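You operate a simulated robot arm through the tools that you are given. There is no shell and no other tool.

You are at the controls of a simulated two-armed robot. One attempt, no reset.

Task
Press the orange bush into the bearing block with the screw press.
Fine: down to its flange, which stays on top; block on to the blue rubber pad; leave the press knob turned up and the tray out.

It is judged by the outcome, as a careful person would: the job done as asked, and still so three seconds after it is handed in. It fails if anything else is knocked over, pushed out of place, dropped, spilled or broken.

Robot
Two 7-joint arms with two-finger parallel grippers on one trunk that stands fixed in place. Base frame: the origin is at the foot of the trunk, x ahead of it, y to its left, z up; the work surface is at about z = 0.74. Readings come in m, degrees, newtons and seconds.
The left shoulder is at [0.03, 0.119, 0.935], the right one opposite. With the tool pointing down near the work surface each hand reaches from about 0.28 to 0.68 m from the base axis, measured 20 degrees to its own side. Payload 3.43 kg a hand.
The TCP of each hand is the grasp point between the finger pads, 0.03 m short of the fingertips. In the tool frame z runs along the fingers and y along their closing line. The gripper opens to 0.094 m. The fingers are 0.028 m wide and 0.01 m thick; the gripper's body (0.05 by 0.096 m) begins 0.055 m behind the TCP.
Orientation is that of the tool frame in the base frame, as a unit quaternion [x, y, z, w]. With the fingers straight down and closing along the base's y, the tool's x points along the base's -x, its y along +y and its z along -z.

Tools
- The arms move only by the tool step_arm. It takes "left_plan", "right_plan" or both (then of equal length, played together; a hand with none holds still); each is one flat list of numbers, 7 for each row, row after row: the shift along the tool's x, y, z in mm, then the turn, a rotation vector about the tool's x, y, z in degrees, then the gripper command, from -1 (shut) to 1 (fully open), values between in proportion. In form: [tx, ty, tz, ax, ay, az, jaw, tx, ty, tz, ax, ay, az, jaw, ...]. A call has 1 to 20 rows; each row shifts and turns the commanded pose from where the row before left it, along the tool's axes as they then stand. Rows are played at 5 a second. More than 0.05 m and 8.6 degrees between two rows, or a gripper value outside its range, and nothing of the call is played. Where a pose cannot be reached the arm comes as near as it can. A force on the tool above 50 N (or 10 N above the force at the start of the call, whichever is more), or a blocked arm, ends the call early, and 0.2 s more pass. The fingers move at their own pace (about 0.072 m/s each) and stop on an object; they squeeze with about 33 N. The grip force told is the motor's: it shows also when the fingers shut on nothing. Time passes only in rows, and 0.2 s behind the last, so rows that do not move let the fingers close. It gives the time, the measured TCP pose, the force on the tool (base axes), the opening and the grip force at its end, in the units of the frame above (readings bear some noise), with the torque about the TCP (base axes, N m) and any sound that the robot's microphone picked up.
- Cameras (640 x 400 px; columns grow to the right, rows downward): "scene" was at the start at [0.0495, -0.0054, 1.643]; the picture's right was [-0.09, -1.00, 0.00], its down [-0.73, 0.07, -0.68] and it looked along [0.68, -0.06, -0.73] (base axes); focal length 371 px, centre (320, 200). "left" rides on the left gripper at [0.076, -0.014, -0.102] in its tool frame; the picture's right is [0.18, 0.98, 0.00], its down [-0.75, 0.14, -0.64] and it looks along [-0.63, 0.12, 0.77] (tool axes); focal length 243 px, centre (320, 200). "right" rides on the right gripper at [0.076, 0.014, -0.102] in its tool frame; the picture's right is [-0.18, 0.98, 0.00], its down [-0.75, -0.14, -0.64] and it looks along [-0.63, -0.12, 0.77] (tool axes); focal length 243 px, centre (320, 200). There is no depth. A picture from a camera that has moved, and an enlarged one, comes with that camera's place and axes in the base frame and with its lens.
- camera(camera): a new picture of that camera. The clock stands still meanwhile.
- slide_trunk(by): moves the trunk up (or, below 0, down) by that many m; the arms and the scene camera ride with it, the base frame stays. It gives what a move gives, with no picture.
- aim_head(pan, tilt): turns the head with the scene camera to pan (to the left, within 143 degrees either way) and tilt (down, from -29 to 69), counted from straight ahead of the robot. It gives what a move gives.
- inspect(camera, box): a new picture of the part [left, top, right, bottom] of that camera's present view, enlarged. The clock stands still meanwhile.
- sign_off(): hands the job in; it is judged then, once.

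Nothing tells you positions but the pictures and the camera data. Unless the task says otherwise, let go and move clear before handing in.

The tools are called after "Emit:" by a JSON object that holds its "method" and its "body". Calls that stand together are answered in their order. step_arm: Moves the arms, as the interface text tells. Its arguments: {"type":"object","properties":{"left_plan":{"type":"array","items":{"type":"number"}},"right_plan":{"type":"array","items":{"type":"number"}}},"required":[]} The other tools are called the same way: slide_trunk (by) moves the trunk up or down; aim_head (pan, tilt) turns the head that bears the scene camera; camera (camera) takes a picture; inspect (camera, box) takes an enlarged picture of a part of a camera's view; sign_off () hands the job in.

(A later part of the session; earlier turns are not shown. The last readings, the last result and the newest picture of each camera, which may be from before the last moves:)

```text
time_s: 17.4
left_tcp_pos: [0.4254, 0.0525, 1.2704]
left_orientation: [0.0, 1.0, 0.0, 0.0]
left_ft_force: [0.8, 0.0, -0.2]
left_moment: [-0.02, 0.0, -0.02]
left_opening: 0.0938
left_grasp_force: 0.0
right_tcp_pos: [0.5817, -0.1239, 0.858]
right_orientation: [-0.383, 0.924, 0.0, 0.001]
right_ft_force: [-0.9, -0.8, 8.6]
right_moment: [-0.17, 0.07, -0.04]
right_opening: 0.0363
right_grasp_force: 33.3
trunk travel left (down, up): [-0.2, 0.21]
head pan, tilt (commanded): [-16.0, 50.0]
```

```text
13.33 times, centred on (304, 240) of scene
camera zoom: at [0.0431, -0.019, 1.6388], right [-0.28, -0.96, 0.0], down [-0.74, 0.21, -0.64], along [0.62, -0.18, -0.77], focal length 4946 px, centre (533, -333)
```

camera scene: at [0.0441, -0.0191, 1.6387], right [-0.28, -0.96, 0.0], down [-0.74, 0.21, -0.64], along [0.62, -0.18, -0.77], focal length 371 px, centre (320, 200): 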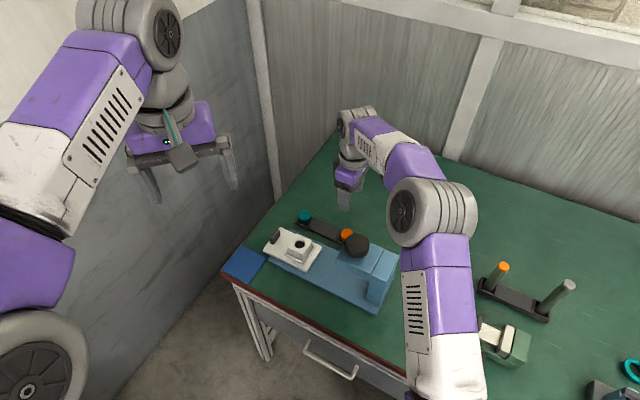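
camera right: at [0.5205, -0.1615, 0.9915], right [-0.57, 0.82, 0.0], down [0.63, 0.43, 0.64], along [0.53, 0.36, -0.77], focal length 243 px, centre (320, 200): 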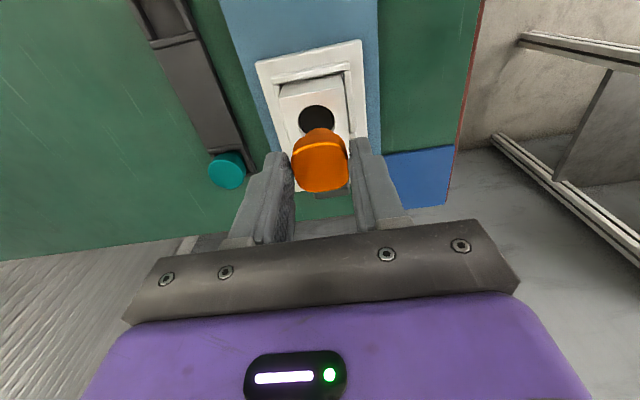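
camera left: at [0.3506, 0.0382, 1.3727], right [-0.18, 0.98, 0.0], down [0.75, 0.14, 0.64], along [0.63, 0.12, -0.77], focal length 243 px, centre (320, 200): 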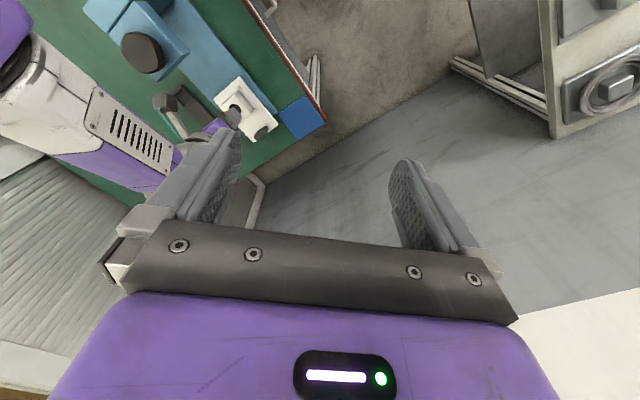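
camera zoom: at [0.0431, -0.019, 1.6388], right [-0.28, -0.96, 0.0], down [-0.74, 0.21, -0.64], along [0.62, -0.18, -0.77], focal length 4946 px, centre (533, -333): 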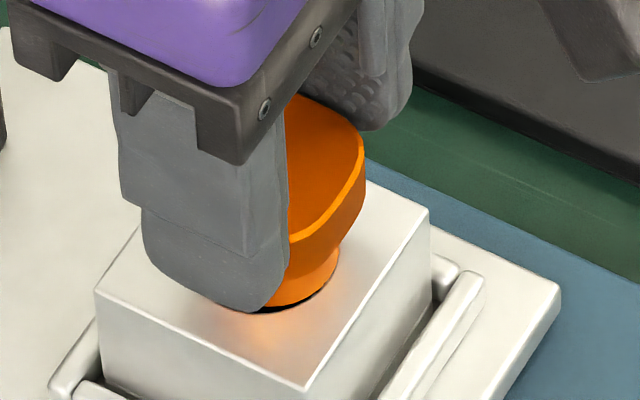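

Light contact at 8.6 N, and the torque and the crescent both say the bush touches on the column-side rim. I'll lift slightly, shift about 1 mm toward the pad end, and lower again.

Emit:
{"method": "step_arm", "body": {"right_plan": [0, 0, -2, 0, 0, 0, -1, -1.0, 0.2, 0, 0, 0, 0, -1, 0, 0, 1, 0, 0, 0, -1, 0, 0, 1, 0, 0, 0, -1, 0, 0, 0.7, 0, 0, 0, -1, 0, 0, 0, 0, 0, 0, -1]}}

Emit:
{"method": "inspect", "body": {"camera": "right", "box": [260, 100, 380, 175]}}

Emit:
{"method": "inspect", "body": {"camera": "scene", "box": [280, 225, 328, 255]}}

```text
time_s: 18.8
left_tcp_pos: [0.4261, 0.0525, 1.2707]
left_orientation: [-0.001, 1.0, 0.0, 0.0]
left_ft_force: [0.0, 0.3, -0.4]
left_moment: [0.01, -0.03, 0.04]
left_opening: 0.0942
left_grasp_force: 0.1
right_tcp_pos: [0.5828, -0.1219, 0.8583]
right_orientation: [-0.383, 0.924, 0.0, 0.0]
right_ft_force: [0.2, 0.3, -0.1]
right_moment: [0.01, 0.0, 0.01]
right_opening: 0.0364
right_grasp_force: 32.8
trunk travel left (down, up): [-0.2, 0.21]
head pan, tilt (commanded): [-16.0, 50.0]
```

```text
5.33 times, centred on (320, 138) of right
camera zoom: at [0.5189, -0.1663, 0.9592], right [-0.57, 0.82, 0.0], down [0.63, 0.43, 0.64], along [0.53, 0.36, -0.77], focal length 1294 px, centre (320, 533)
```

zoom: 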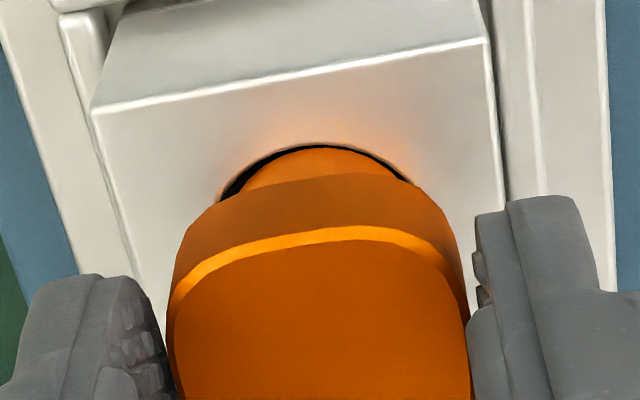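

```text
13.33 times, centred on (304, 240) of scene
camera zoom: at [0.0443, -0.0191, 1.6387], right [-0.28, -0.96, 0.0], down [-0.74, 0.21, -0.64], along [0.62, -0.18, -0.77], focal length 4946 px, centre (533, -333)
```

zoom: 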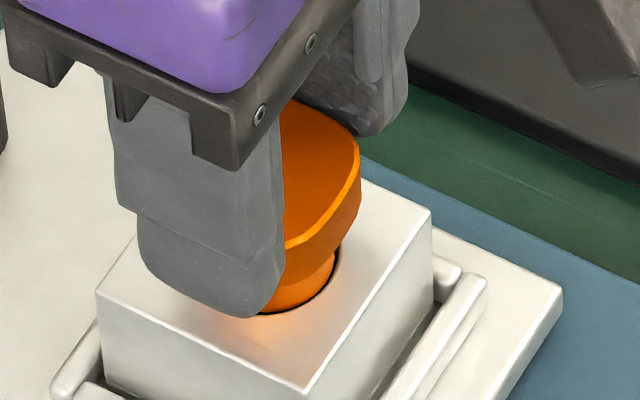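

Emit:
{"method": "step_arm", "body": {"right_plan": [0, -0.5, 0, 0, 0, 0, -1, 0, 0, 1, 0, 0, 0, -1, 0, 0, 1, 0, 0, 0, -1, 0, 0, 0, 0, 0, 0, -1]}}

Emit:
{"method": "inspect", "body": {"camera": "right", "box": [260, 100, 380, 175]}}

Emit:
{"method": "inspect", "body": {"camera": "scene", "box": [280, 225, 328, 255]}}

```text
time_s: 19.8
left_tcp_pos: [0.4271, 0.0525, 1.2701]
left_orientation: [0.0, 1.0, 0.0, 0.0]
left_ft_force: [-0.6, -0.3, -0.3]
left_moment: [-0.01, -0.04, 0.02]
left_opening: 0.0942
left_grasp_force: 0.1
right_tcp_pos: [0.5841, -0.1238, 0.8546]
right_orientation: [-0.383, 0.924, 0.0, 0.001]
right_ft_force: [0.1, -0.7, -1.0]
right_moment: [-0.03, -0.03, 0.01]
right_opening: 0.0362
right_grasp_force: 32.9
trunk travel left (down, up): [-0.2, 0.21]
head pan, tilt (commanded): [-16.0, 50.0]
```

```text
5.33 times, centred on (320, 138) of right
camera zoom: at [0.5191, -0.1668, 0.9576], right [-0.57, 0.82, 0.0], down [0.63, 0.43, 0.64], along [0.53, 0.36, -0.77], focal length 1294 px, centre (320, 533)
```

zoom: 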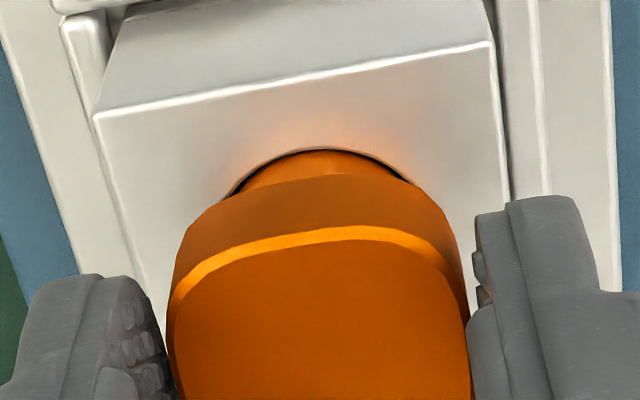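

```text
13.33 times, centred on (304, 240) of scene
camera zoom: at [0.0442, -0.0191, 1.6387], right [-0.28, -0.96, 0.0], down [-0.74, 0.21, -0.64], along [0.62, -0.18, -0.77], focal length 4946 px, centre (533, -333)
```

zoom: 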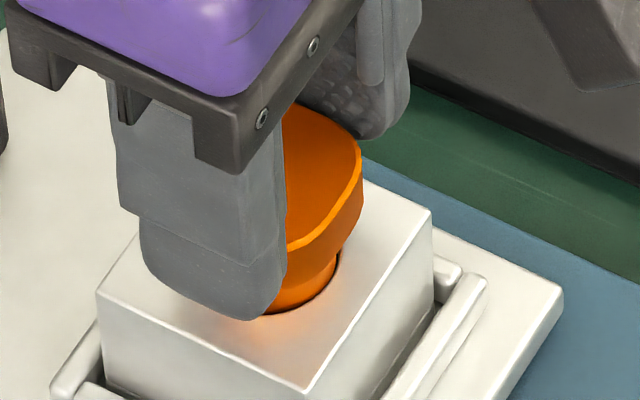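

The bush body has entered the bore with no force. I'll keep lowering in 1 mm rows until it resists.

Emit:
{"method": "step_arm", "body": {"right_plan": [0, 0, 1, 0, 0, 0, -1, 0, 0, 1, 0, 0, 0, -1, 0, 0, 1, 0, 0, 0, -1, 0, 0, 1, 0, 0, 0, -1, 0, 0, 0, 0, 0, 0, -1]}}

Emit:
{"method": "inspect", "body": {"camera": "right", "box": [260, 100, 380, 175]}}

Emit:
{"method": "inspect", "body": {"camera": "scene", "box": [280, 225, 328, 255]}}

```text
time_s: 21.0
left_tcp_pos: [0.4261, 0.0526, 1.2698]
left_orientation: [0.0, 1.0, 0.0, 0.0]
left_ft_force: [0.7, 0.0, -0.6]
left_moment: [0.01, -0.01, -0.01]
left_opening: 0.0938
left_grasp_force: 0.1
right_tcp_pos: [0.5835, -0.1245, 0.8515]
right_orientation: [-0.383, 0.924, 0.0, 0.0]
right_ft_force: [1.2, -0.2, -0.3]
right_moment: [-0.01, 0.0, 0.0]
right_opening: 0.0362
right_grasp_force: 33.0
trunk travel left (down, up): [-0.2, 0.21]
head pan, tilt (commanded): [-16.0, 50.0]
```

```text
5.33 times, centred on (320, 138) of right
camera zoom: at [0.5198, -0.1668, 0.9539], right [-0.57, 0.82, 0.0], down [0.63, 0.43, 0.64], along [0.53, 0.36, -0.77], focal length 1294 px, centre (320, 533)
```

zoom: 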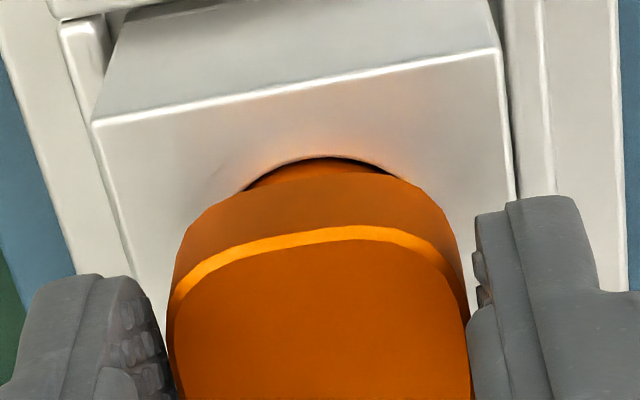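

```text
13.33 times, centred on (304, 240) of scene
camera zoom: at [0.0442, -0.0191, 1.6387], right [-0.28, -0.96, 0.0], down [-0.74, 0.21, -0.64], along [0.62, -0.18, -0.77], focal length 4946 px, centre (533, -333)
```

zoom: 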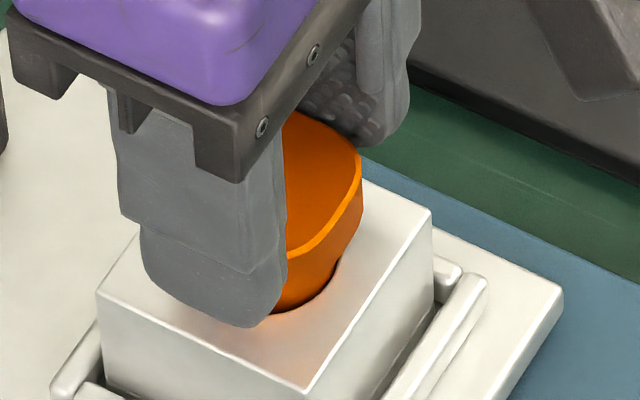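

Emit:
{"method": "step_arm", "body": {"right_plan": [0, 0, 1, 0, 0, 0, -1, 0, 0, 1, 0, 0, 0, -1, 0, 0, 1, 0, 0, 0, -1, 0, 0, 1, 0, 0, 0, -1, 0, 0, 1, 0, 0, 0, -1, 0, 0, 0, 0, 0, 0, -1]}}

Emit:
{"method": "inspect", "body": {"camera": "right", "box": [260, 100, 380, 175]}}

Emit:
{"method": "inspect", "body": {"camera": "scene", "box": [280, 225, 328, 255]}}

```text
time_s: 22.4
left_tcp_pos: [0.4257, 0.0517, 1.2708]
left_orientation: [0.0, 1.0, 0.0, 0.0]
left_ft_force: [-0.5, 0.1, -1.1]
left_moment: [-0.02, 0.02, 0.01]
left_opening: 0.094
left_grasp_force: 0.1
right_tcp_pos: [0.5843, -0.1233, 0.8477]
right_orientation: [-0.383, 0.924, -0.001, 0.001]
right_ft_force: [2.9, -1.5, 13.7]
right_moment: [-0.09, -0.22, -0.04]
right_opening: 0.0363
right_grasp_force: 33.1
trunk travel left (down, up): [-0.2, 0.21]
head pan, tilt (commanded): [-16.0, 50.0]
```

```text
5.33 times, centred on (320, 138) of right
camera zoom: at [0.5189, -0.1669, 0.9496], right [-0.56, 0.83, 0.0], down [0.63, 0.43, 0.64], along [0.53, 0.36, -0.77], focal length 1294 px, centre (320, 533)
```

zoom: 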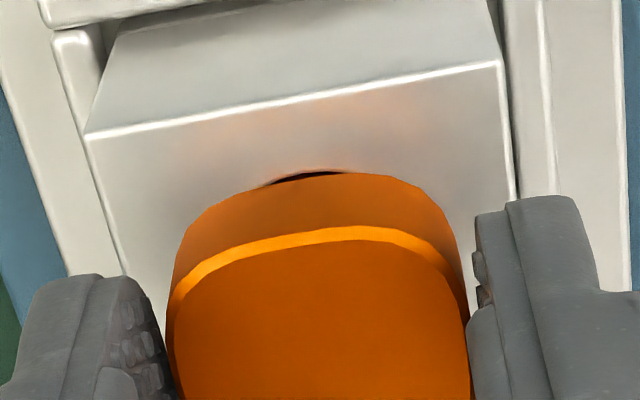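

```text
13.33 times, centred on (304, 240) of scene
camera zoom: at [0.0429, -0.0189, 1.6388], right [-0.28, -0.96, 0.0], down [-0.74, 0.21, -0.64], along [0.62, -0.18, -0.77], focal length 4946 px, centre (533, -333)
```

zoom: 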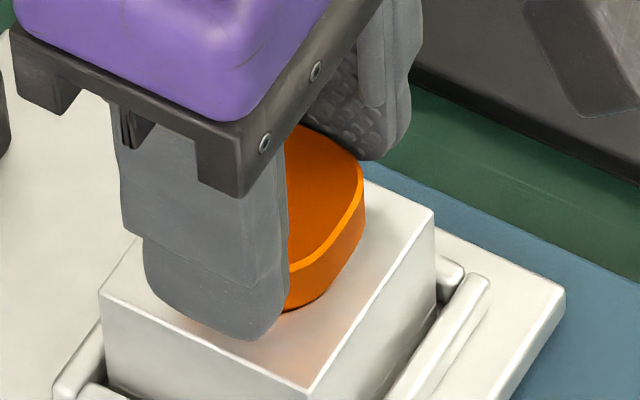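

Resistance starts at about 14 N with the body some 9 mm in. I'll relieve the small side load and push a little further before letting go.

Emit:
{"method": "step_arm", "body": {"right_plan": [0, -0.3, 0, 0, 0, 0, -1, 0, 0, 0, 0, 0, 0, -1]}}

Emit:
{"method": "step_arm", "body": {"right_plan": [0, 0, 1, 0, 0, 0, -1, 0, 0, 1, 0, 0, 0, -1, 0, 0, 0, 0, 0, 0, -1]}}

Emit:
{"method": "inspect", "body": {"camera": "right", "box": [260, 100, 380, 175]}}

Emit:
{"method": "inspect", "body": {"camera": "scene", "box": [280, 225, 328, 255]}}

```text
time_s: 23.0
left_tcp_pos: [0.4254, 0.0523, 1.2711]
left_orientation: [0.001, 1.0, 0.0, 0.0]
left_ft_force: [-0.2, -0.1, -0.1]
left_moment: [-0.01, 0.04, 0.01]
left_opening: 0.0942
left_grasp_force: 0.0
right_tcp_pos: [0.5835, -0.1243, 0.8472]
right_orientation: [-0.383, 0.924, 0.0, 0.0]
right_ft_force: [-1.2, 1.0, 11.8]
right_moment: [0.11, 0.02, 0.02]
right_opening: 0.0363
right_grasp_force: 32.7
trunk travel left (down, up): [-0.2, 0.21]
head pan, tilt (commanded): [-16.0, 50.0]
```

```text
time_s: 23.8
left_tcp_pos: [0.4251, 0.0522, 1.2704]
left_orientation: [0.0, 1.0, 0.0, 0.0]
left_ft_force: [-0.1, -0.4, -0.7]
left_moment: [-0.01, -0.01, -0.03]
left_opening: 0.0941
left_grasp_force: 0.1
right_tcp_pos: [0.5831, -0.1236, 0.8448]
right_orientation: [-0.383, 0.924, -0.001, 0.001]
right_ft_force: [0.9, -1.0, 12.7]
right_moment: [0.01, -0.08, 0.0]
right_opening: 0.0362
right_grasp_force: 33.1
trunk travel left (down, up): [-0.2, 0.21]
head pan, tilt (commanded): [-16.0, 50.0]
```

```text
5.33 times, centred on (320, 138) of right
camera zoom: at [0.519, -0.1666, 0.9471], right [-0.57, 0.82, 0.0], down [0.63, 0.43, 0.64], along [0.53, 0.36, -0.77], focal length 1294 px, centre (320, 533)
```

zoom: 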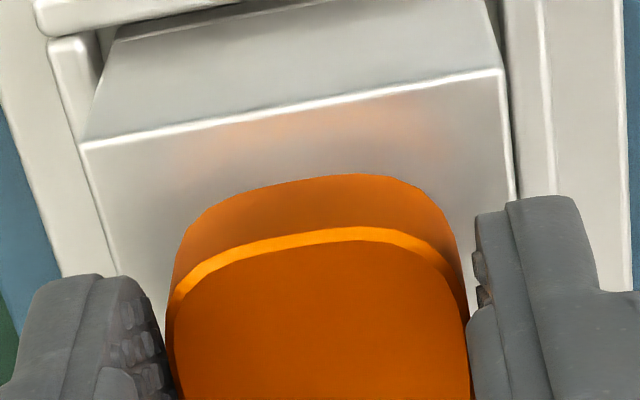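

```text
13.33 times, centred on (304, 240) of scene
camera zoom: at [0.0429, -0.019, 1.6388], right [-0.28, -0.96, 0.0], down [-0.74, 0.21, -0.64], along [0.62, -0.18, -0.77], focal length 4946 px, centre (533, -333)
```

zoom: 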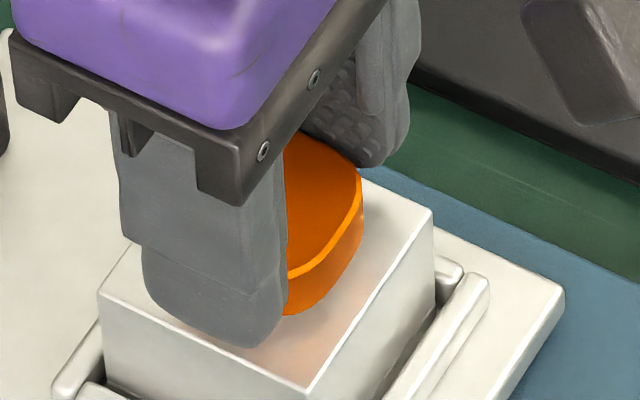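

The bush is well started and standing upright in the bore. I'll open the fingers and rise to look before using the press for the rest.

Emit:
{"method": "step_arm", "body": {"right_plan": [0, 0, 0, 0, 0, 0, -0.1, 0, 0, 0, 0, 0, 0, 0.2, 0, 0, 0, 0, 0, 0, 0.3, 0, 0, -15, 0, 0, 0, 0.3, 0, 0, -25, 0, 0, 0, 0.3, 0, 0, -25, 0, 0, 0, 0.3, 0, 0, 0, 0, 0, 0, 0.3]}}

Emit:
{"method": "camera", "body": {"camera": "right"}}

Emit:
{"method": "inspect", "body": {"camera": "scene", "box": [260, 205, 356, 265]}}

```text
time_s: 25.4
left_tcp_pos: [0.4265, 0.0529, 1.2705]
left_orientation: [-0.001, 1.0, 0.0, 0.0]
left_ft_force: [-0.2, -0.1, -0.7]
left_moment: [0.01, 0.0, -0.02]
left_opening: 0.0941
left_grasp_force: 0.1
right_tcp_pos: [0.584, -0.1251, 0.9095]
right_orientation: [-0.383, 0.924, 0.0, 0.0]
right_ft_force: [0.3, 0.7, 0.1]
right_moment: [0.03, 0.03, 0.01]
right_opening: 0.0612
right_grasp_force: 0.1
trunk travel left (down, up): [-0.2, 0.21]
head pan, tilt (commanded): [-16.0, 50.0]
```

```text
taken
camera right: at [0.5199, -0.168, 1.0119], right [-0.57, 0.82, 0.0], down [0.63, 0.43, 0.64], along [0.53, 0.36, -0.77], focal length 243 px, centre (320, 200)
```

right: 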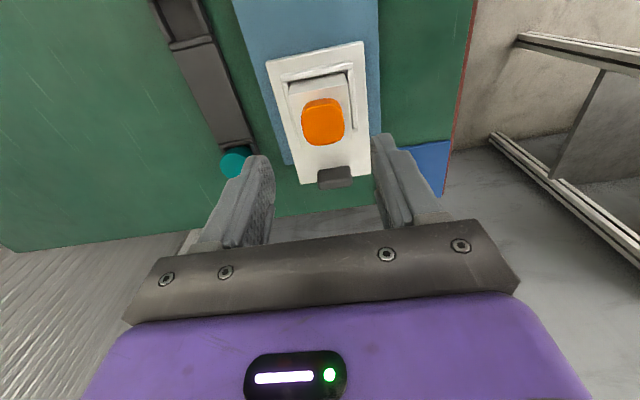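

```text
6.67 times, centred on (308, 235) of scene
camera zoom: at [0.0444, -0.0192, 1.6387], right [-0.28, -0.96, 0.0], down [-0.74, 0.21, -0.64], along [0.62, -0.18, -0.77], focal length 2473 px, centre (400, -33)
```

zoom: 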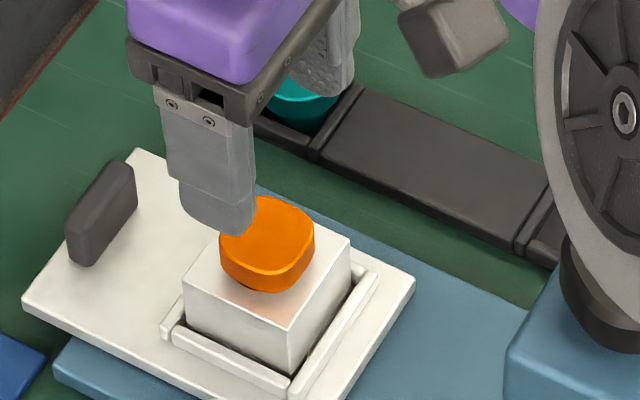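

The bush stands upright in the bore. To push the tray in without the hand's camera hitting the knob, I want the camera on the pad side, so I'll test turning the right wrist by half a turn up here.

Emit:
{"method": "step_arm", "body": {"right_plan": [0, 0, -30, 0, 0, 0, 0.3, 0, 0, 0, 0, 0, 8.2, 0.3, 0, 0, 0, 0, 0, 8.2, 0.3, 0, 0, 0, 0, 0, 8.2, 0.3, 0, 0, 0, 0, 0, 8.2, 0.3, 0, 0, 0, 0, 0, 8.2, 0.3, 0, 0, 0, 0, 0, 8.2, 0.3, 0, 0, 0, 0, 0, 8.2, 0.3, 0, 0, 0, 0, 0, 8.2, 0.3, 0, 0, 0, 0, 0, 8.2, 0.3, 0, 0, 0, 0, 0, 8.2, 0.3, 0, 0, 0, 0, 0, 8, 0.3]}}

Emit:
{"method": "step_arm", "body": {"right_plan": [0, 0, 0, 0, 0, 8.2, 0.3, 0, 0, 0, 0, 0, 8.2, 0.3, 0, 0, 0, 0, 0, 8.2, 0.3, 0, 0, 0, 0, 0, 8.2, 0.3, 0, 0, 0, 0, 0, 8.2, 0.3, 0, 0, 0, 0, 0, 8.2, 0.3, 0, 0, 0, 0, 0, 8.2, 0.3, 0, 0, 0, 0, 0, 8.2, 0.3, 0, 0, 0, 0, 0, 8.2, 0.3, 0, 0, 0, 0, 0, 8.2, 0.3, 0, 0, 0, 0, 0, 8, 0.3, 0, 0, 0, 0, 0, 0, 0.3]}}

Emit:
{"method": "camera", "body": {"camera": "right"}}

Emit:
{"method": "camera", "body": {"camera": "scene"}}

```text
time_s: 28.0
left_tcp_pos: [0.4267, 0.0525, 1.2699]
left_orientation: [0.0, 1.0, -0.001, -0.001]
left_ft_force: [0.6, 0.5, 0.2]
left_moment: [0.01, 0.0, 0.03]
left_opening: 0.094
left_grasp_force: 0.1
right_tcp_pos: [0.5831, -0.1233, 0.9393]
right_orientation: [0.383, 0.924, 0.0, -0.001]
right_ft_force: [0.2, 0.4, 0.4]
right_moment: [-0.03, 0.01, -0.03]
right_opening: 0.0611
right_grasp_force: 0.0
trunk travel left (down, up): [-0.2, 0.21]
head pan, tilt (commanded): [-16.0, 50.0]
```

```text
time_s: 30.6
left_tcp_pos: [0.4255, 0.0524, 1.2712]
left_orientation: [0.0, 1.0, 0.001, 0.0]
left_ft_force: [-1.1, -0.1, -0.7]
left_moment: [-0.02, -0.03, -0.01]
left_opening: 0.094
left_grasp_force: 0.1
right_tcp_pos: [0.5821, -0.1238, 0.9396]
right_orientation: [0.924, 0.382, 0.001, -0.001]
right_ft_force: [-0.1, -0.4, -0.4]
right_moment: [-0.02, 0.0, 0.02]
right_opening: 0.061
right_grasp_force: 0.0
trunk travel left (down, up): [-0.2, 0.21]
head pan, tilt (commanded): [-16.0, 50.0]
```

```text
taken
camera right: at [0.6471, -0.0795, 1.0415], right [0.56, -0.83, 0.0], down [-0.63, -0.43, 0.64], along [-0.53, -0.36, -0.77], focal length 243 px, centre (320, 200)
```

right: 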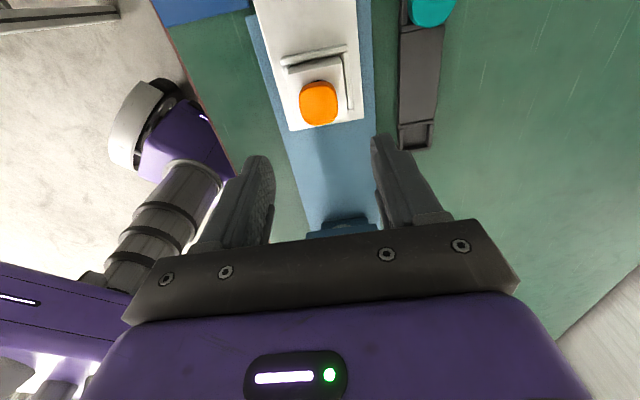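

```text
taken
camera scene: at [0.0441, -0.0191, 1.6387], right [-0.28, -0.96, 0.0], down [-0.74, 0.21, -0.64], along [0.62, -0.18, -0.77], focal length 371 px, centre (320, 200)
```

scene: 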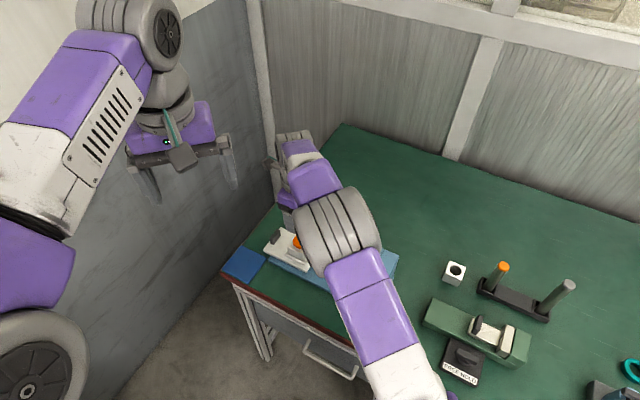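

The half turn works and the camera is now on the pad side. Moving over the tray handle at about (0.639, -0.064).

Emit:
{"method": "step_arm", "body": {"right_plan": [28, -1, 0, 0, 0, 0, 0.4, 27, -1, 0, 0, 0, 0, 0.4, 27, 0, 0, 0, 0, 0, 0.4, 0, 0, 30, 0, 0, 0, 0.4, 0, 0, 30, 0, 0, 0, 0.4, 0, 0, 0, 0, 0, 0, 0.4]}}

Emit:
{"method": "camera", "body": {"camera": "right"}}

Emit:
{"method": "inspect", "body": {"camera": "scene", "box": [230, 180, 350, 255]}}

```text
time_s: 32.0
left_tcp_pos: [0.4261, 0.0522, 1.27]
left_orientation: [-0.001, 1.0, 0.0, 0.0]
left_ft_force: [0.5, 0.4, -0.2]
left_moment: [-0.03, -0.03, 0.0]
left_opening: 0.0942
left_grasp_force: 0.0
right_tcp_pos: [0.6419, -0.0644, 0.8799]
right_orientation: [0.924, 0.383, 0.0, 0.0]
right_ft_force: [-0.2, -0.3, 0.0]
right_moment: [0.04, 0.02, -0.01]
right_opening: 0.0659
right_grasp_force: 0.1
trunk travel left (down, up): [-0.2, 0.21]
head pan, tilt (commanded): [-16.0, 50.0]
```

```text
taken
camera right: at [0.7052, -0.0196, 0.9817], right [0.56, -0.83, 0.0], down [-0.63, -0.43, 0.64], along [-0.53, -0.36, -0.77], focal length 243 px, centre (320, 200)
```

right: 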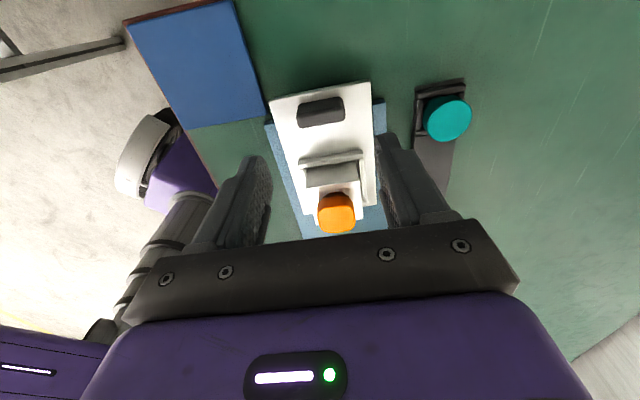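

```text
5.33 times, centred on (290, 218) of scene
camera zoom: at [0.0433, -0.019, 1.6388], right [-0.28, -0.96, 0.0], down [-0.74, 0.21, -0.64], along [0.62, -0.18, -0.77], focal length 1978 px, centre (480, 107)
```

zoom: 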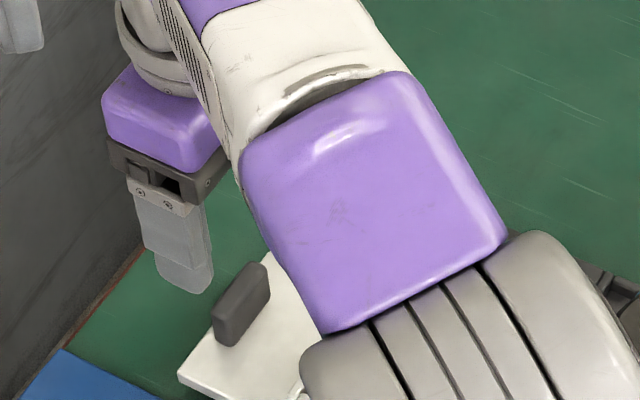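

Emit:
{"method": "inspect", "body": {"camera": "right", "box": [260, 70, 400, 158]}}

```text
4.55 times, centred on (330, 114) of right
camera zoom: at [0.7052, -0.0196, 0.9817], right [0.56, -0.83, 0.0], down [-0.63, -0.43, 0.64], along [-0.53, -0.36, -0.77], focal length 1103 px, centre (274, 591)
```

zoom: 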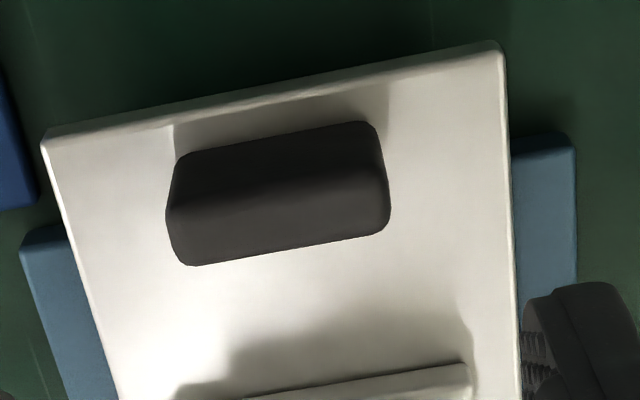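

Emit:
{"method": "step_arm", "body": {"right_plan": [0, 1, 30, 0, 0, 0, 0.4, 0, 0, 30, 0, 0, 0, 0.4, 0, 0, 12, 0, 0, 0, 0.4, 0, 0, 0, 0, 0, 0, 0.4]}}

Emit:
{"method": "camera", "body": {"camera": "right"}}

Emit:
{"method": "inspect", "body": {"camera": "scene", "box": [230, 200, 326, 260]}}

```text
time_s: 33.0
left_tcp_pos: [0.4262, 0.0524, 1.269]
left_orientation: [0.0, 1.0, 0.0, 0.0]
left_ft_force: [-0.8, -0.2, -0.1]
left_moment: [0.01, 0.02, -0.03]
left_opening: 0.094
left_grasp_force: 0.1
right_tcp_pos: [0.6402, -0.0647, 0.8053]
right_orientation: [0.924, 0.382, 0.0, 0.0]
right_ft_force: [0.4, -0.4, 0.4]
right_moment: [0.02, 0.0, 0.02]
right_opening: 0.066
right_grasp_force: 0.1
trunk travel left (down, up): [-0.2, 0.21]
head pan, tilt (commanded): [-16.0, 50.0]
```

```text
taken
camera right: at [0.7035, -0.0206, 0.9085], right [0.57, -0.82, 0.0], down [-0.63, -0.43, 0.64], along [-0.53, -0.36, -0.77], focal length 243 px, centre (320, 200)
```

right: 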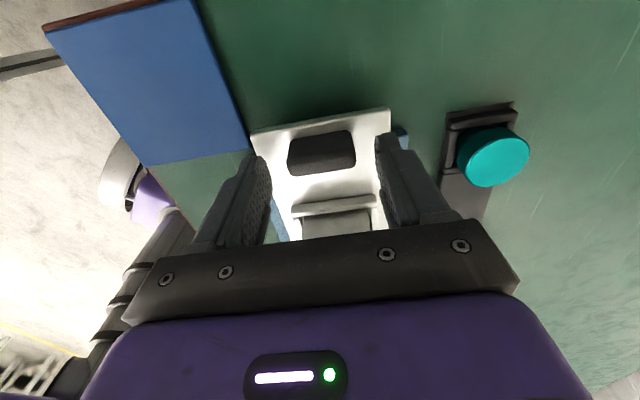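

```text
6.67 times, centred on (278, 230) of scene
camera zoom: at [0.0441, -0.0191, 1.6388], right [-0.28, -0.96, 0.0], down [-0.74, 0.21, -0.64], along [0.62, -0.18, -0.77], focal length 2473 px, centre (600, 0)
```

zoom: 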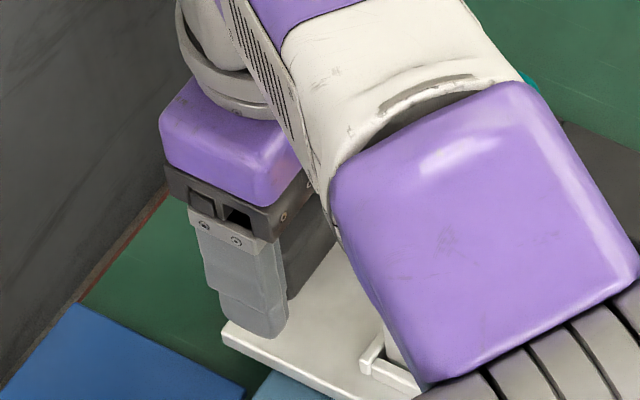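

The fingers straddle the handle symmetrically. Closing on it.

Emit:
{"method": "step_arm", "body": {"right_plan": [0, 0, 0, 0, 0, 0, 0, 0, 0, 0, 0, 0, 0, -0.5, 0, 0, 0, 0, 0, 0, -1, 0, 0, 0, 0, 0, 0, -1, 0, 0, 0, 0, 0, 0, -1]}}

Emit:
{"method": "camera", "body": {"camera": "scene"}}

Emit:
{"method": "camera", "body": {"camera": "left"}}

```text
time_s: 34.2
left_tcp_pos: [0.4261, 0.0523, 1.2708]
left_orientation: [0.0, 1.0, 0.0, -0.001]
left_ft_force: [-0.9, 0.0, -0.8]
left_moment: [-0.03, 0.01, -0.02]
left_opening: 0.0939
left_grasp_force: 0.1
right_tcp_pos: [0.6404, -0.0659, 0.8055]
right_orientation: [0.924, 0.383, 0.001, 0.001]
right_ft_force: [5.9, -7.5, -0.1]
right_moment: [-0.63, -0.18, -0.13]
right_opening: 0.0398
right_grasp_force: 45.1
trunk travel left (down, up): [-0.2, 0.21]
head pan, tilt (commanded): [-16.0, 50.0]
```

```text
taken
camera scene: at [0.045, -0.02, 1.6387], right [-0.28, -0.96, 0.0], down [-0.74, 0.21, -0.64], along [0.62, -0.18, -0.77], focal length 371 px, centre (320, 200)
```

scene: 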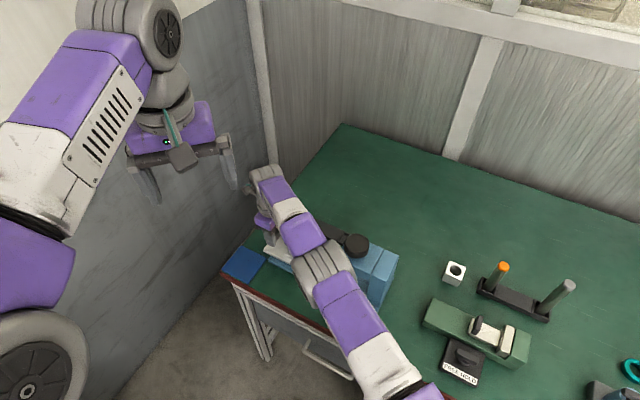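

```text
taken
camera left: at [0.3512, 0.0375, 1.3726], right [-0.18, 0.98, 0.0], down [0.75, 0.14, 0.64], along [0.63, 0.12, -0.77], focal length 243 px, centre (320, 200)
```

left: 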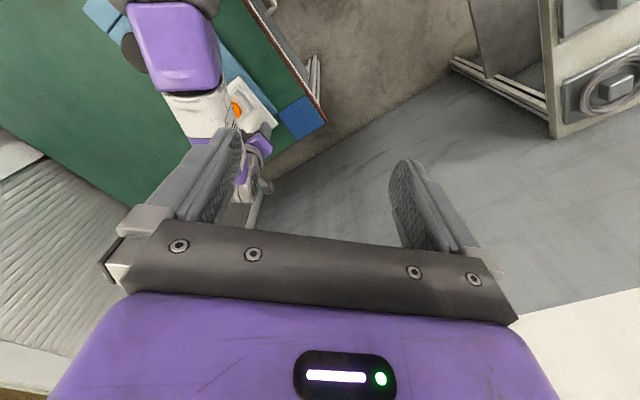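

Gripped with a small side load, so I'll relieve it. Then I'll push the tray in toward the press in steps and check the elbow as I go.

Emit:
{"method": "step_arm", "body": {"right_plan": [0, 0.7, 0, 0, 0, 0, -1, -5, 0, 0, 0, 0, 0, -1, -8, 0, 0, 0, 0, 0, -1, -8, 0, 0, 0, 0, 0, -1, -8, 0, 0, 0, 0, 0, -1]}}

Emit:
{"method": "camera", "body": {"camera": "scene"}}

Emit:
{"method": "camera", "body": {"camera": "right"}}

```text
time_s: 35.4
left_tcp_pos: [0.4265, 0.0519, 1.2699]
left_orientation: [-0.001, 1.0, 0.0, 0.0]
left_ft_force: [0.2, 0.3, 0.1]
left_moment: [-0.01, 0.0, -0.03]
left_opening: 0.0942
left_grasp_force: 0.2
right_tcp_pos: [0.6209, -0.0873, 0.8064]
right_orientation: [0.924, 0.383, -0.001, -0.001]
right_ft_force: [2.2, -4.7, -7.0]
right_moment: [0.53, -0.89, -0.16]
right_opening: 0.0399
right_grasp_force: 44.9
trunk travel left (down, up): [-0.2, 0.21]
head pan, tilt (commanded): [-16.0, 50.0]
```

```text
taken
camera scene: at [0.0452, -0.0199, 1.6386], right [-0.28, -0.96, 0.0], down [-0.74, 0.21, -0.64], along [0.62, -0.18, -0.77], focal length 371 px, centre (320, 200)
```

scene: 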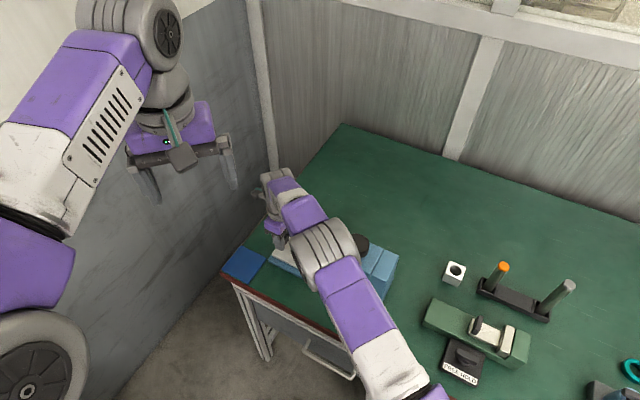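

```text
taken
camera right: at [0.6847, -0.0422, 0.9085], right [0.56, -0.83, 0.0], down [-0.63, -0.43, 0.64], along [-0.53, -0.36, -0.77], focal length 243 px, centre (320, 200)
```

right: 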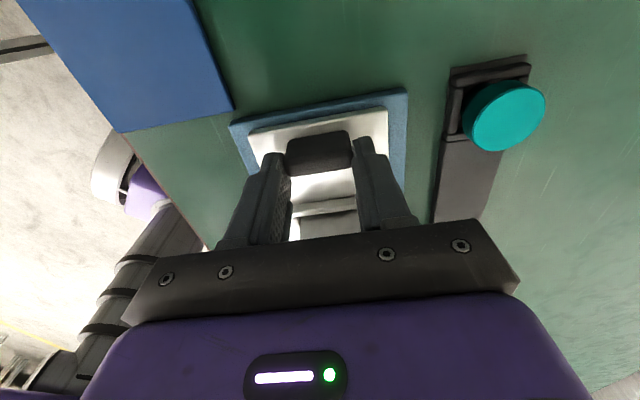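

Emit:
{"method": "step_arm", "body": {"right_plan": [-8, 0, 0.3, 0, 0, 0, -1, -10, 0, 0.2, 0, 0, 0, -1, -10, 0, 0, 0, 0, 0, -1, -10, 0, 0, 0, 0, 0, -1, -8, 0, 0, 0, 0, 0, -1]}}

Emit:
{"method": "camera", "body": {"camera": "scene"}}

Emit:
{"method": "camera", "body": {"camera": "left"}}

```text
time_s: 36.6
left_tcp_pos: [0.4262, 0.0524, 1.2696]
left_orientation: [0.0, 1.0, 0.0, 0.0]
left_ft_force: [-0.1, 0.0, -0.2]
left_moment: [0.01, -0.02, 0.02]
left_opening: 0.094
left_grasp_force: 0.1
right_tcp_pos: [0.5873, -0.1195, 0.807]
right_orientation: [0.924, 0.383, -0.001, -0.001]
right_ft_force: [-0.9, 0.4, -6.1]
right_moment: [0.4, -0.08, -0.25]
right_opening: 0.0396
right_grasp_force: 44.7
trunk travel left (down, up): [-0.2, 0.21]
head pan, tilt (commanded): [-16.0, 50.0]
```

```text
taken
camera scene: at [0.0447, -0.0193, 1.6387], right [-0.28, -0.96, 0.0], down [-0.74, 0.21, -0.64], along [0.62, -0.18, -0.77], focal length 371 px, centre (320, 200)
```

scene: 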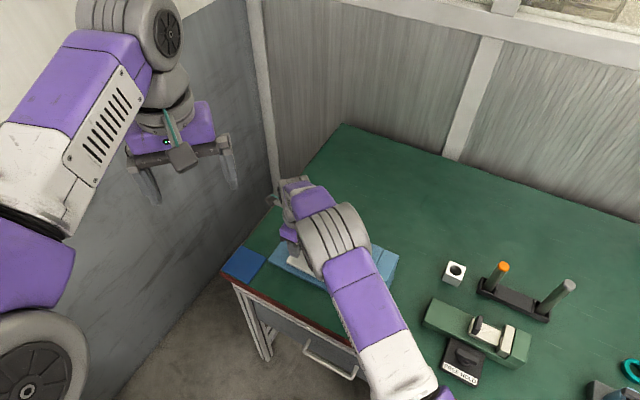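

```text
taken
camera left: at [0.3509, 0.0381, 1.3726], right [-0.18, 0.98, 0.0], down [0.75, 0.14, 0.64], along [0.63, 0.12, -0.77], focal length 243 px, centre (320, 200)
```

left: 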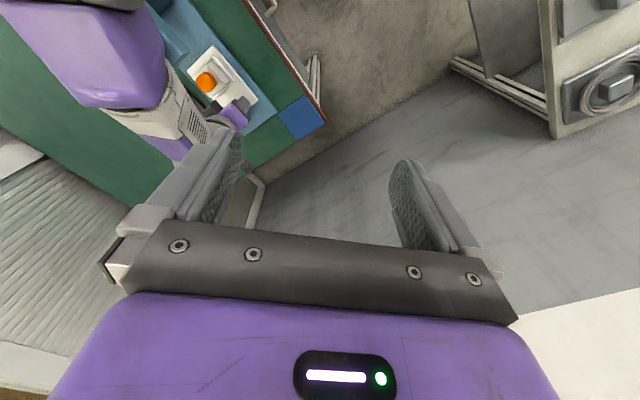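

Emit:
{"method": "inspect", "body": {"camera": "left", "box": [100, 0, 340, 150]}}

Emit:
{"method": "inspect", "body": {"camera": "scene", "box": [260, 220, 420, 320]}}

Emit:
{"method": "inspect", "body": {"camera": "right", "box": [200, 60, 440, 240]}}

```text
2.67 times, centred on (220, 75) of left
camera zoom: at [0.3509, 0.0381, 1.3726], right [-0.18, 0.98, 0.0], down [0.75, 0.14, 0.64], along [0.63, 0.12, -0.77], focal length 647 px, centre (587, 533)
```

zoom: 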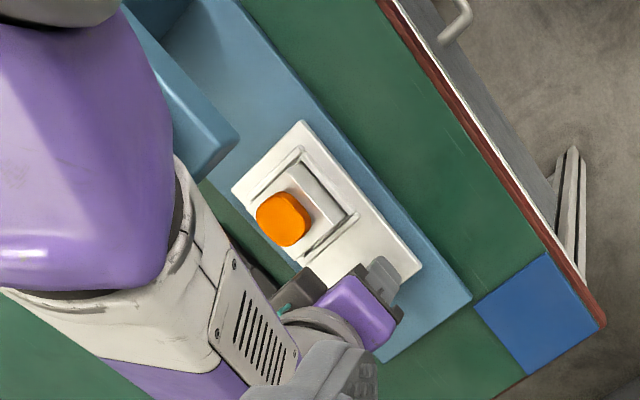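

```text
4.00 times, centred on (340, 270) of scene
camera zoom: at [0.0447, -0.0193, 1.6387], right [-0.28, -0.96, 0.0], down [-0.74, 0.21, -0.64], along [0.62, -0.18, -0.77], focal length 1484 px, centre (240, -80)
```

zoom: 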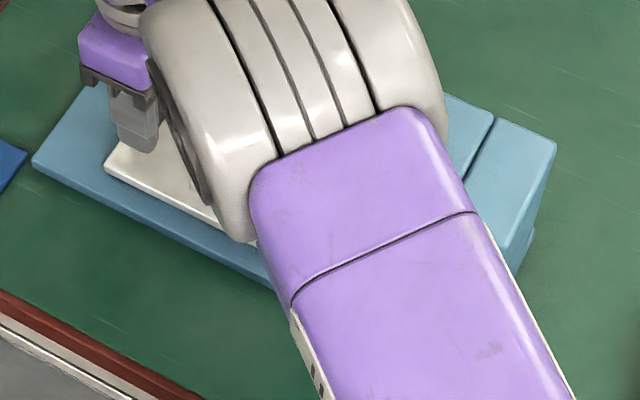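

```text
2.22 times, centred on (320, 150) of right
camera zoom: at [0.6521, -0.0747, 0.9085], right [0.57, -0.82, 0.0], down [-0.63, -0.43, 0.64], along [-0.53, -0.36, -0.77], focal length 539 px, centre (320, 311)
```

zoom: 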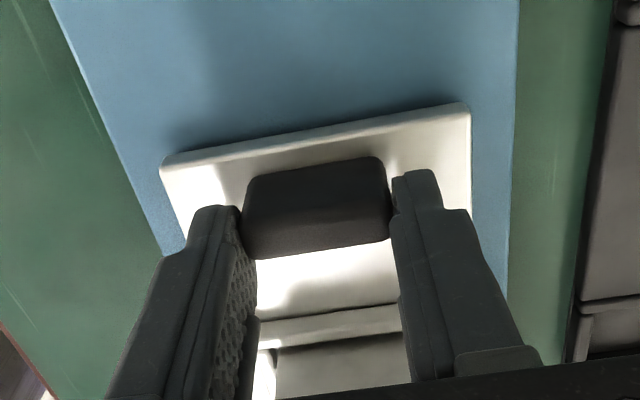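

The flange top is near z 0.817 and the press head's underside is near 0.857, so the bush should pass under. Continuing the push while watching force.

Emit:
{"method": "step_arm", "body": {"right_plan": [-8, 0, 0.3, 0, 0, 0, -1, -8, 0, 0.3, 0, 0, 0, -1, -8, 0, 0, 0, 0, 0, -1, -8, 0, 0, 0, 0, 0, -1, -8, 0, 0, 0, 0, 0, -1]}}

Emit:
{"method": "camera", "body": {"camera": "scene"}}

Emit:
{"method": "inspect", "body": {"camera": "left", "box": [100, 0, 340, 150]}}

Emit:
{"method": "inspect", "body": {"camera": "right", "box": [200, 60, 440, 240]}}

```text
time_s: 37.8
left_tcp_pos: [0.426, 0.0513, 1.2699]
left_orientation: [0.0, 1.0, 0.0, 0.0]
left_ft_force: [0.1, -0.9, -0.3]
left_moment: [0.01, 0.0, 0.03]
left_opening: 0.0941
left_grasp_force: 0.1
right_tcp_pos: [0.5595, -0.1467, 0.8067]
right_orientation: [0.924, 0.384, 0.0, 0.0]
right_ft_force: [-1.5, 2.1, 4.0]
right_moment: [-0.13, 0.31, 0.01]
right_opening: 0.0398
right_grasp_force: 44.8
trunk travel left (down, up): [-0.2, 0.21]
head pan, tilt (commanded): [-16.0, 50.0]
```

```text
taken
camera scene: at [0.0435, -0.0189, 1.6388], right [-0.28, -0.96, 0.0], down [-0.74, 0.21, -0.64], along [0.62, -0.18, -0.77], focal length 371 px, centre (320, 200)
```

scene: 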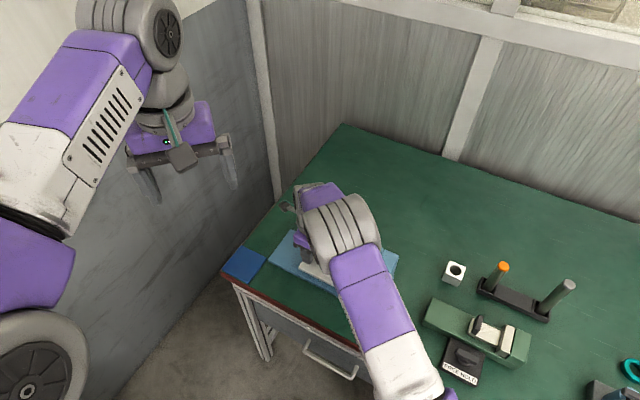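

```text
2.67 times, centred on (220, 75) of left
camera zoom: at [0.35, 0.0385, 1.3729], right [-0.18, 0.98, 0.0], down [0.75, 0.14, 0.64], along [0.63, 0.12, -0.77], focal length 647 px, centre (587, 533)
```

zoom: 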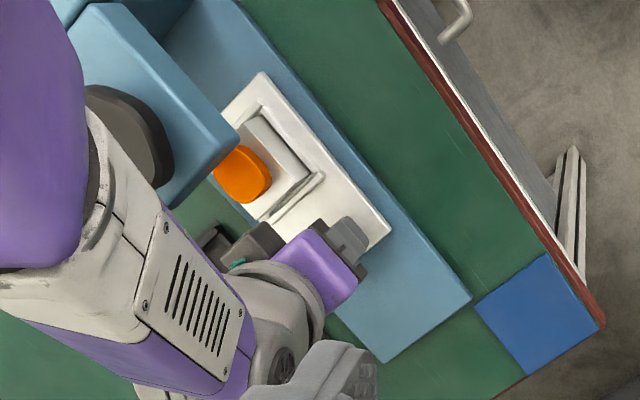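

```text
2.22 times, centred on (320, 150) of right
camera zoom: at [0.6242, -0.1021, 0.9087], right [0.57, -0.82, 0.0], down [-0.63, -0.43, 0.64], along [-0.53, -0.36, -0.77], focal length 539 px, centre (320, 311)
```

zoom: 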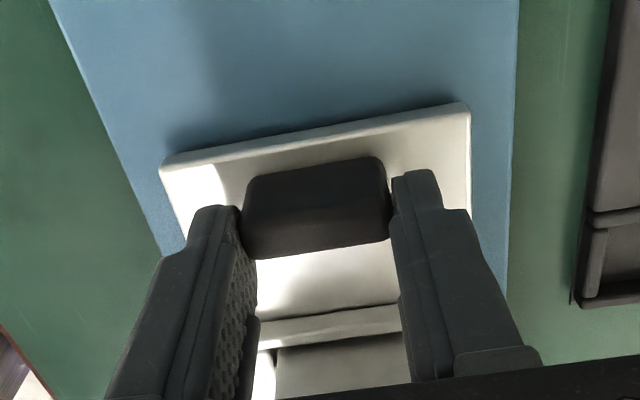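

Emit:
{"method": "step_arm", "body": {"right_plan": [-8, 0, 0, 0, 0, 0, -1, -8, 0, 0, 0, 0, 0, -1, -8, 0, 0, 0, 0, 0, -1, -6, 0, 0, 0, 0, 0, -1]}}

Emit:
{"method": "camera", "body": {"camera": "scene"}}

Emit:
{"method": "inspect", "body": {"camera": "left", "box": [100, 0, 340, 150]}}

Emit:
{"method": "inspect", "body": {"camera": "right", "box": [200, 60, 440, 240]}}

```text
time_s: 38.8
left_tcp_pos: [0.4256, 0.0521, 1.2705]
left_orientation: [0.0, 1.0, 0.0, 0.0]
left_ft_force: [0.1, -0.3, 0.5]
left_moment: [-0.01, -0.02, 0.0]
left_opening: 0.0941
left_grasp_force: 0.0
right_tcp_pos: [0.5382, -0.1697, 0.8067]
right_orientation: [0.924, 0.382, 0.001, 0.001]
right_ft_force: [1.6, -1.6, 2.7]
right_moment: [0.25, -0.42, 0.17]
right_opening: 0.0397
right_grasp_force: 44.4
trunk travel left (down, up): [-0.2, 0.21]
head pan, tilt (commanded): [-16.0, 50.0]
```

```text
taken
camera scene: at [0.0438, -0.0192, 1.6387], right [-0.28, -0.96, 0.0], down [-0.74, 0.21, -0.64], along [0.62, -0.18, -0.77], focal length 371 px, centre (320, 200)
```

scene: 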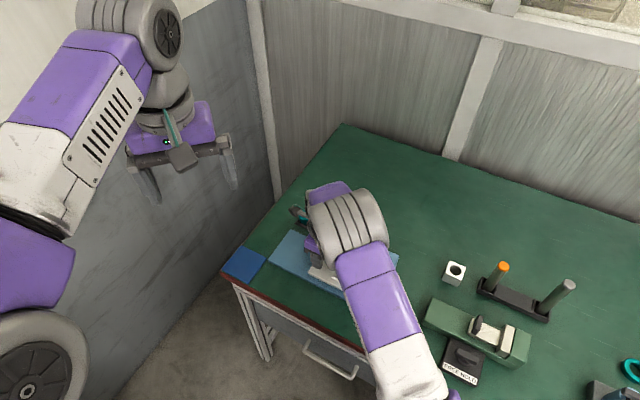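

```text
2.67 times, centred on (220, 75) of left
camera zoom: at [0.3502, 0.0382, 1.3728], right [-0.18, 0.98, 0.0], down [0.75, 0.14, 0.64], along [0.63, 0.12, -0.77], focal length 647 px, centre (587, 533)
```

zoom: 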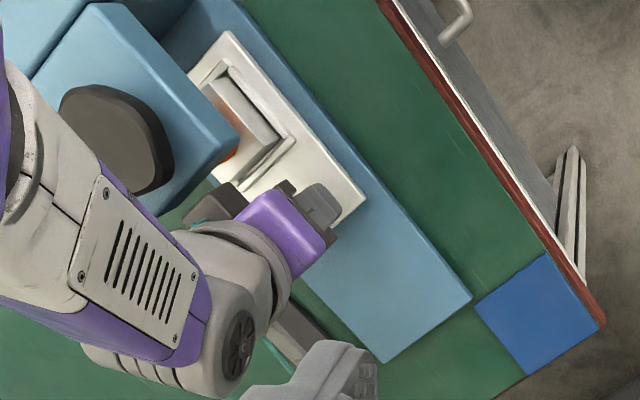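

```text
2.22 times, centred on (320, 150) of right
camera zoom: at [0.6025, -0.1237, 0.9087], right [0.57, -0.82, 0.0], down [-0.63, -0.43, 0.64], along [-0.53, -0.36, -0.77], focal length 539 px, centre (320, 311)
```

zoom: 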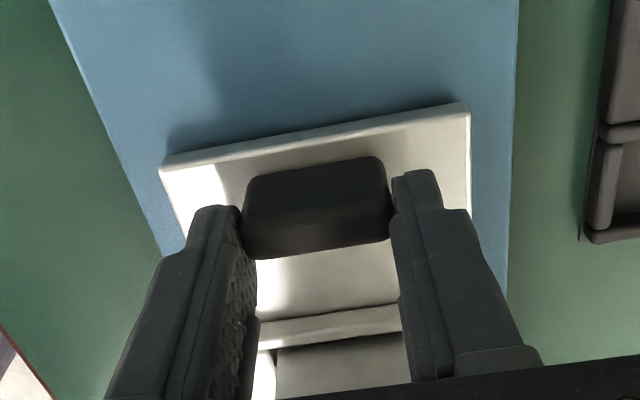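

Emit:
{"method": "step_arm", "body": {"right_plan": [-4, 0, 0, 0, 0, 0, -1, -4, 0, 0, 0, 0, 0, -1, -3, 0, 0, 0, 0, 0, -1, 0, 0, 0, 0, 0, 0, -1]}}

Emit:
{"method": "inspect", "body": {"camera": "left", "box": [100, 0, 260, 100]}}

Emit:
{"method": "inspect", "body": {"camera": "right", "box": [200, 60, 440, 240]}}

```text
time_s: 39.8
left_tcp_pos: [0.4267, 0.053, 1.2712]
left_orientation: [-0.001, 1.0, -0.001, 0.001]
left_ft_force: [0.1, -0.5, 0.2]
left_moment: [-0.03, -0.01, -0.01]
left_opening: 0.0938
left_grasp_force: 0.0
right_tcp_pos: [0.532, -0.1755, 0.806]
right_orientation: [0.924, 0.383, 0.0, -0.001]
right_ft_force: [0.2, 0.1, 8.4]
right_moment: [0.42, -0.36, 0.08]
right_opening: 0.0397
right_grasp_force: 45.4
trunk travel left (down, up): [-0.2, 0.21]
head pan, tilt (commanded): [-16.0, 50.0]
```

```text
4.00 times, centred on (180, 50) of left
camera zoom: at [0.3496, 0.0384, 1.373], right [-0.18, 0.98, 0.0], down [0.75, 0.14, 0.64], along [0.63, 0.12, -0.77], focal length 970 px, centre (880, 800)
```

zoom: 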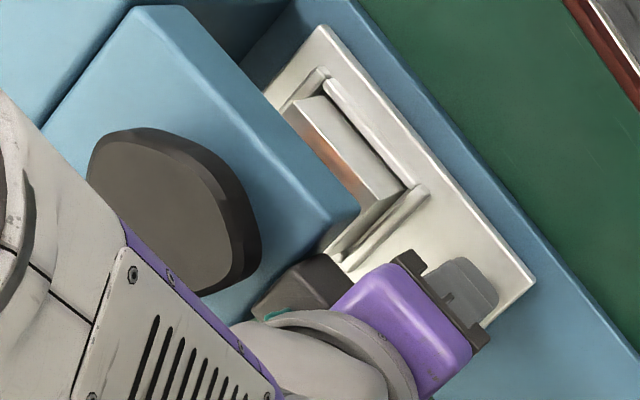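

```text
2.22 times, centred on (320, 150) of right
camera zoom: at [0.5953, -0.1311, 0.9087], right [0.57, -0.82, 0.0], down [-0.63, -0.43, 0.64], along [-0.53, -0.36, -0.77], focal length 539 px, centre (320, 311)
```

zoom: 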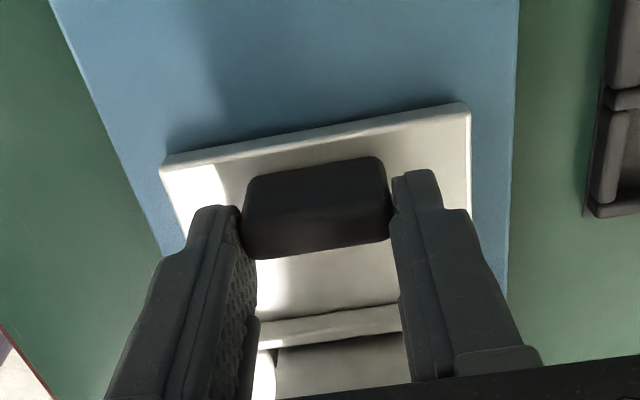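

Emit:
{"method": "step_arm", "body": {"right_plan": [-3, 0, -0.3, 0, 0, 0, -1, -3, 0, 0, 0, 0, 0, -1, 0, 0, 0, 0, 0, 0, -1]}}

Emit:
{"method": "inspect", "body": {"camera": "left", "box": [100, 0, 260, 100]}}

```text
time_s: 40.6
left_tcp_pos: [0.4289, 0.0556, 1.2694]
left_orientation: [0.0, 1.0, 0.0, -0.001]
left_ft_force: [-0.4, -0.6, 0.2]
left_moment: [-0.02, -0.01, -0.04]
left_opening: 0.094
left_grasp_force: 0.1
right_tcp_pos: [0.531, -0.1761, 0.8057]
right_orientation: [0.924, 0.383, 0.003, 0.001]
right_ft_force: [28.8, 20.8, 7.6]
right_moment: [-1.77, 2.7, -0.9]
right_opening: 0.0397
right_grasp_force: 44.6
trunk travel left (down, up): [-0.2, 0.21]
head pan, tilt (commanded): [-16.0, 50.0]
```

```text
4.00 times, centred on (180, 50) of left
camera zoom: at [0.3533, 0.0409, 1.3718], right [-0.18, 0.98, 0.0], down [0.76, 0.14, 0.64], along [0.63, 0.12, -0.77], focal length 970 px, centre (880, 800)
```

zoom: 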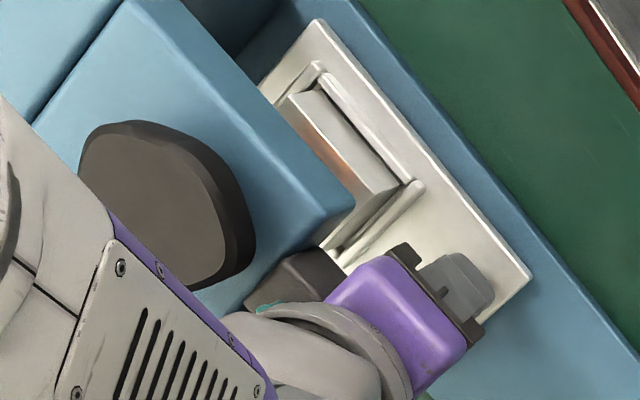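

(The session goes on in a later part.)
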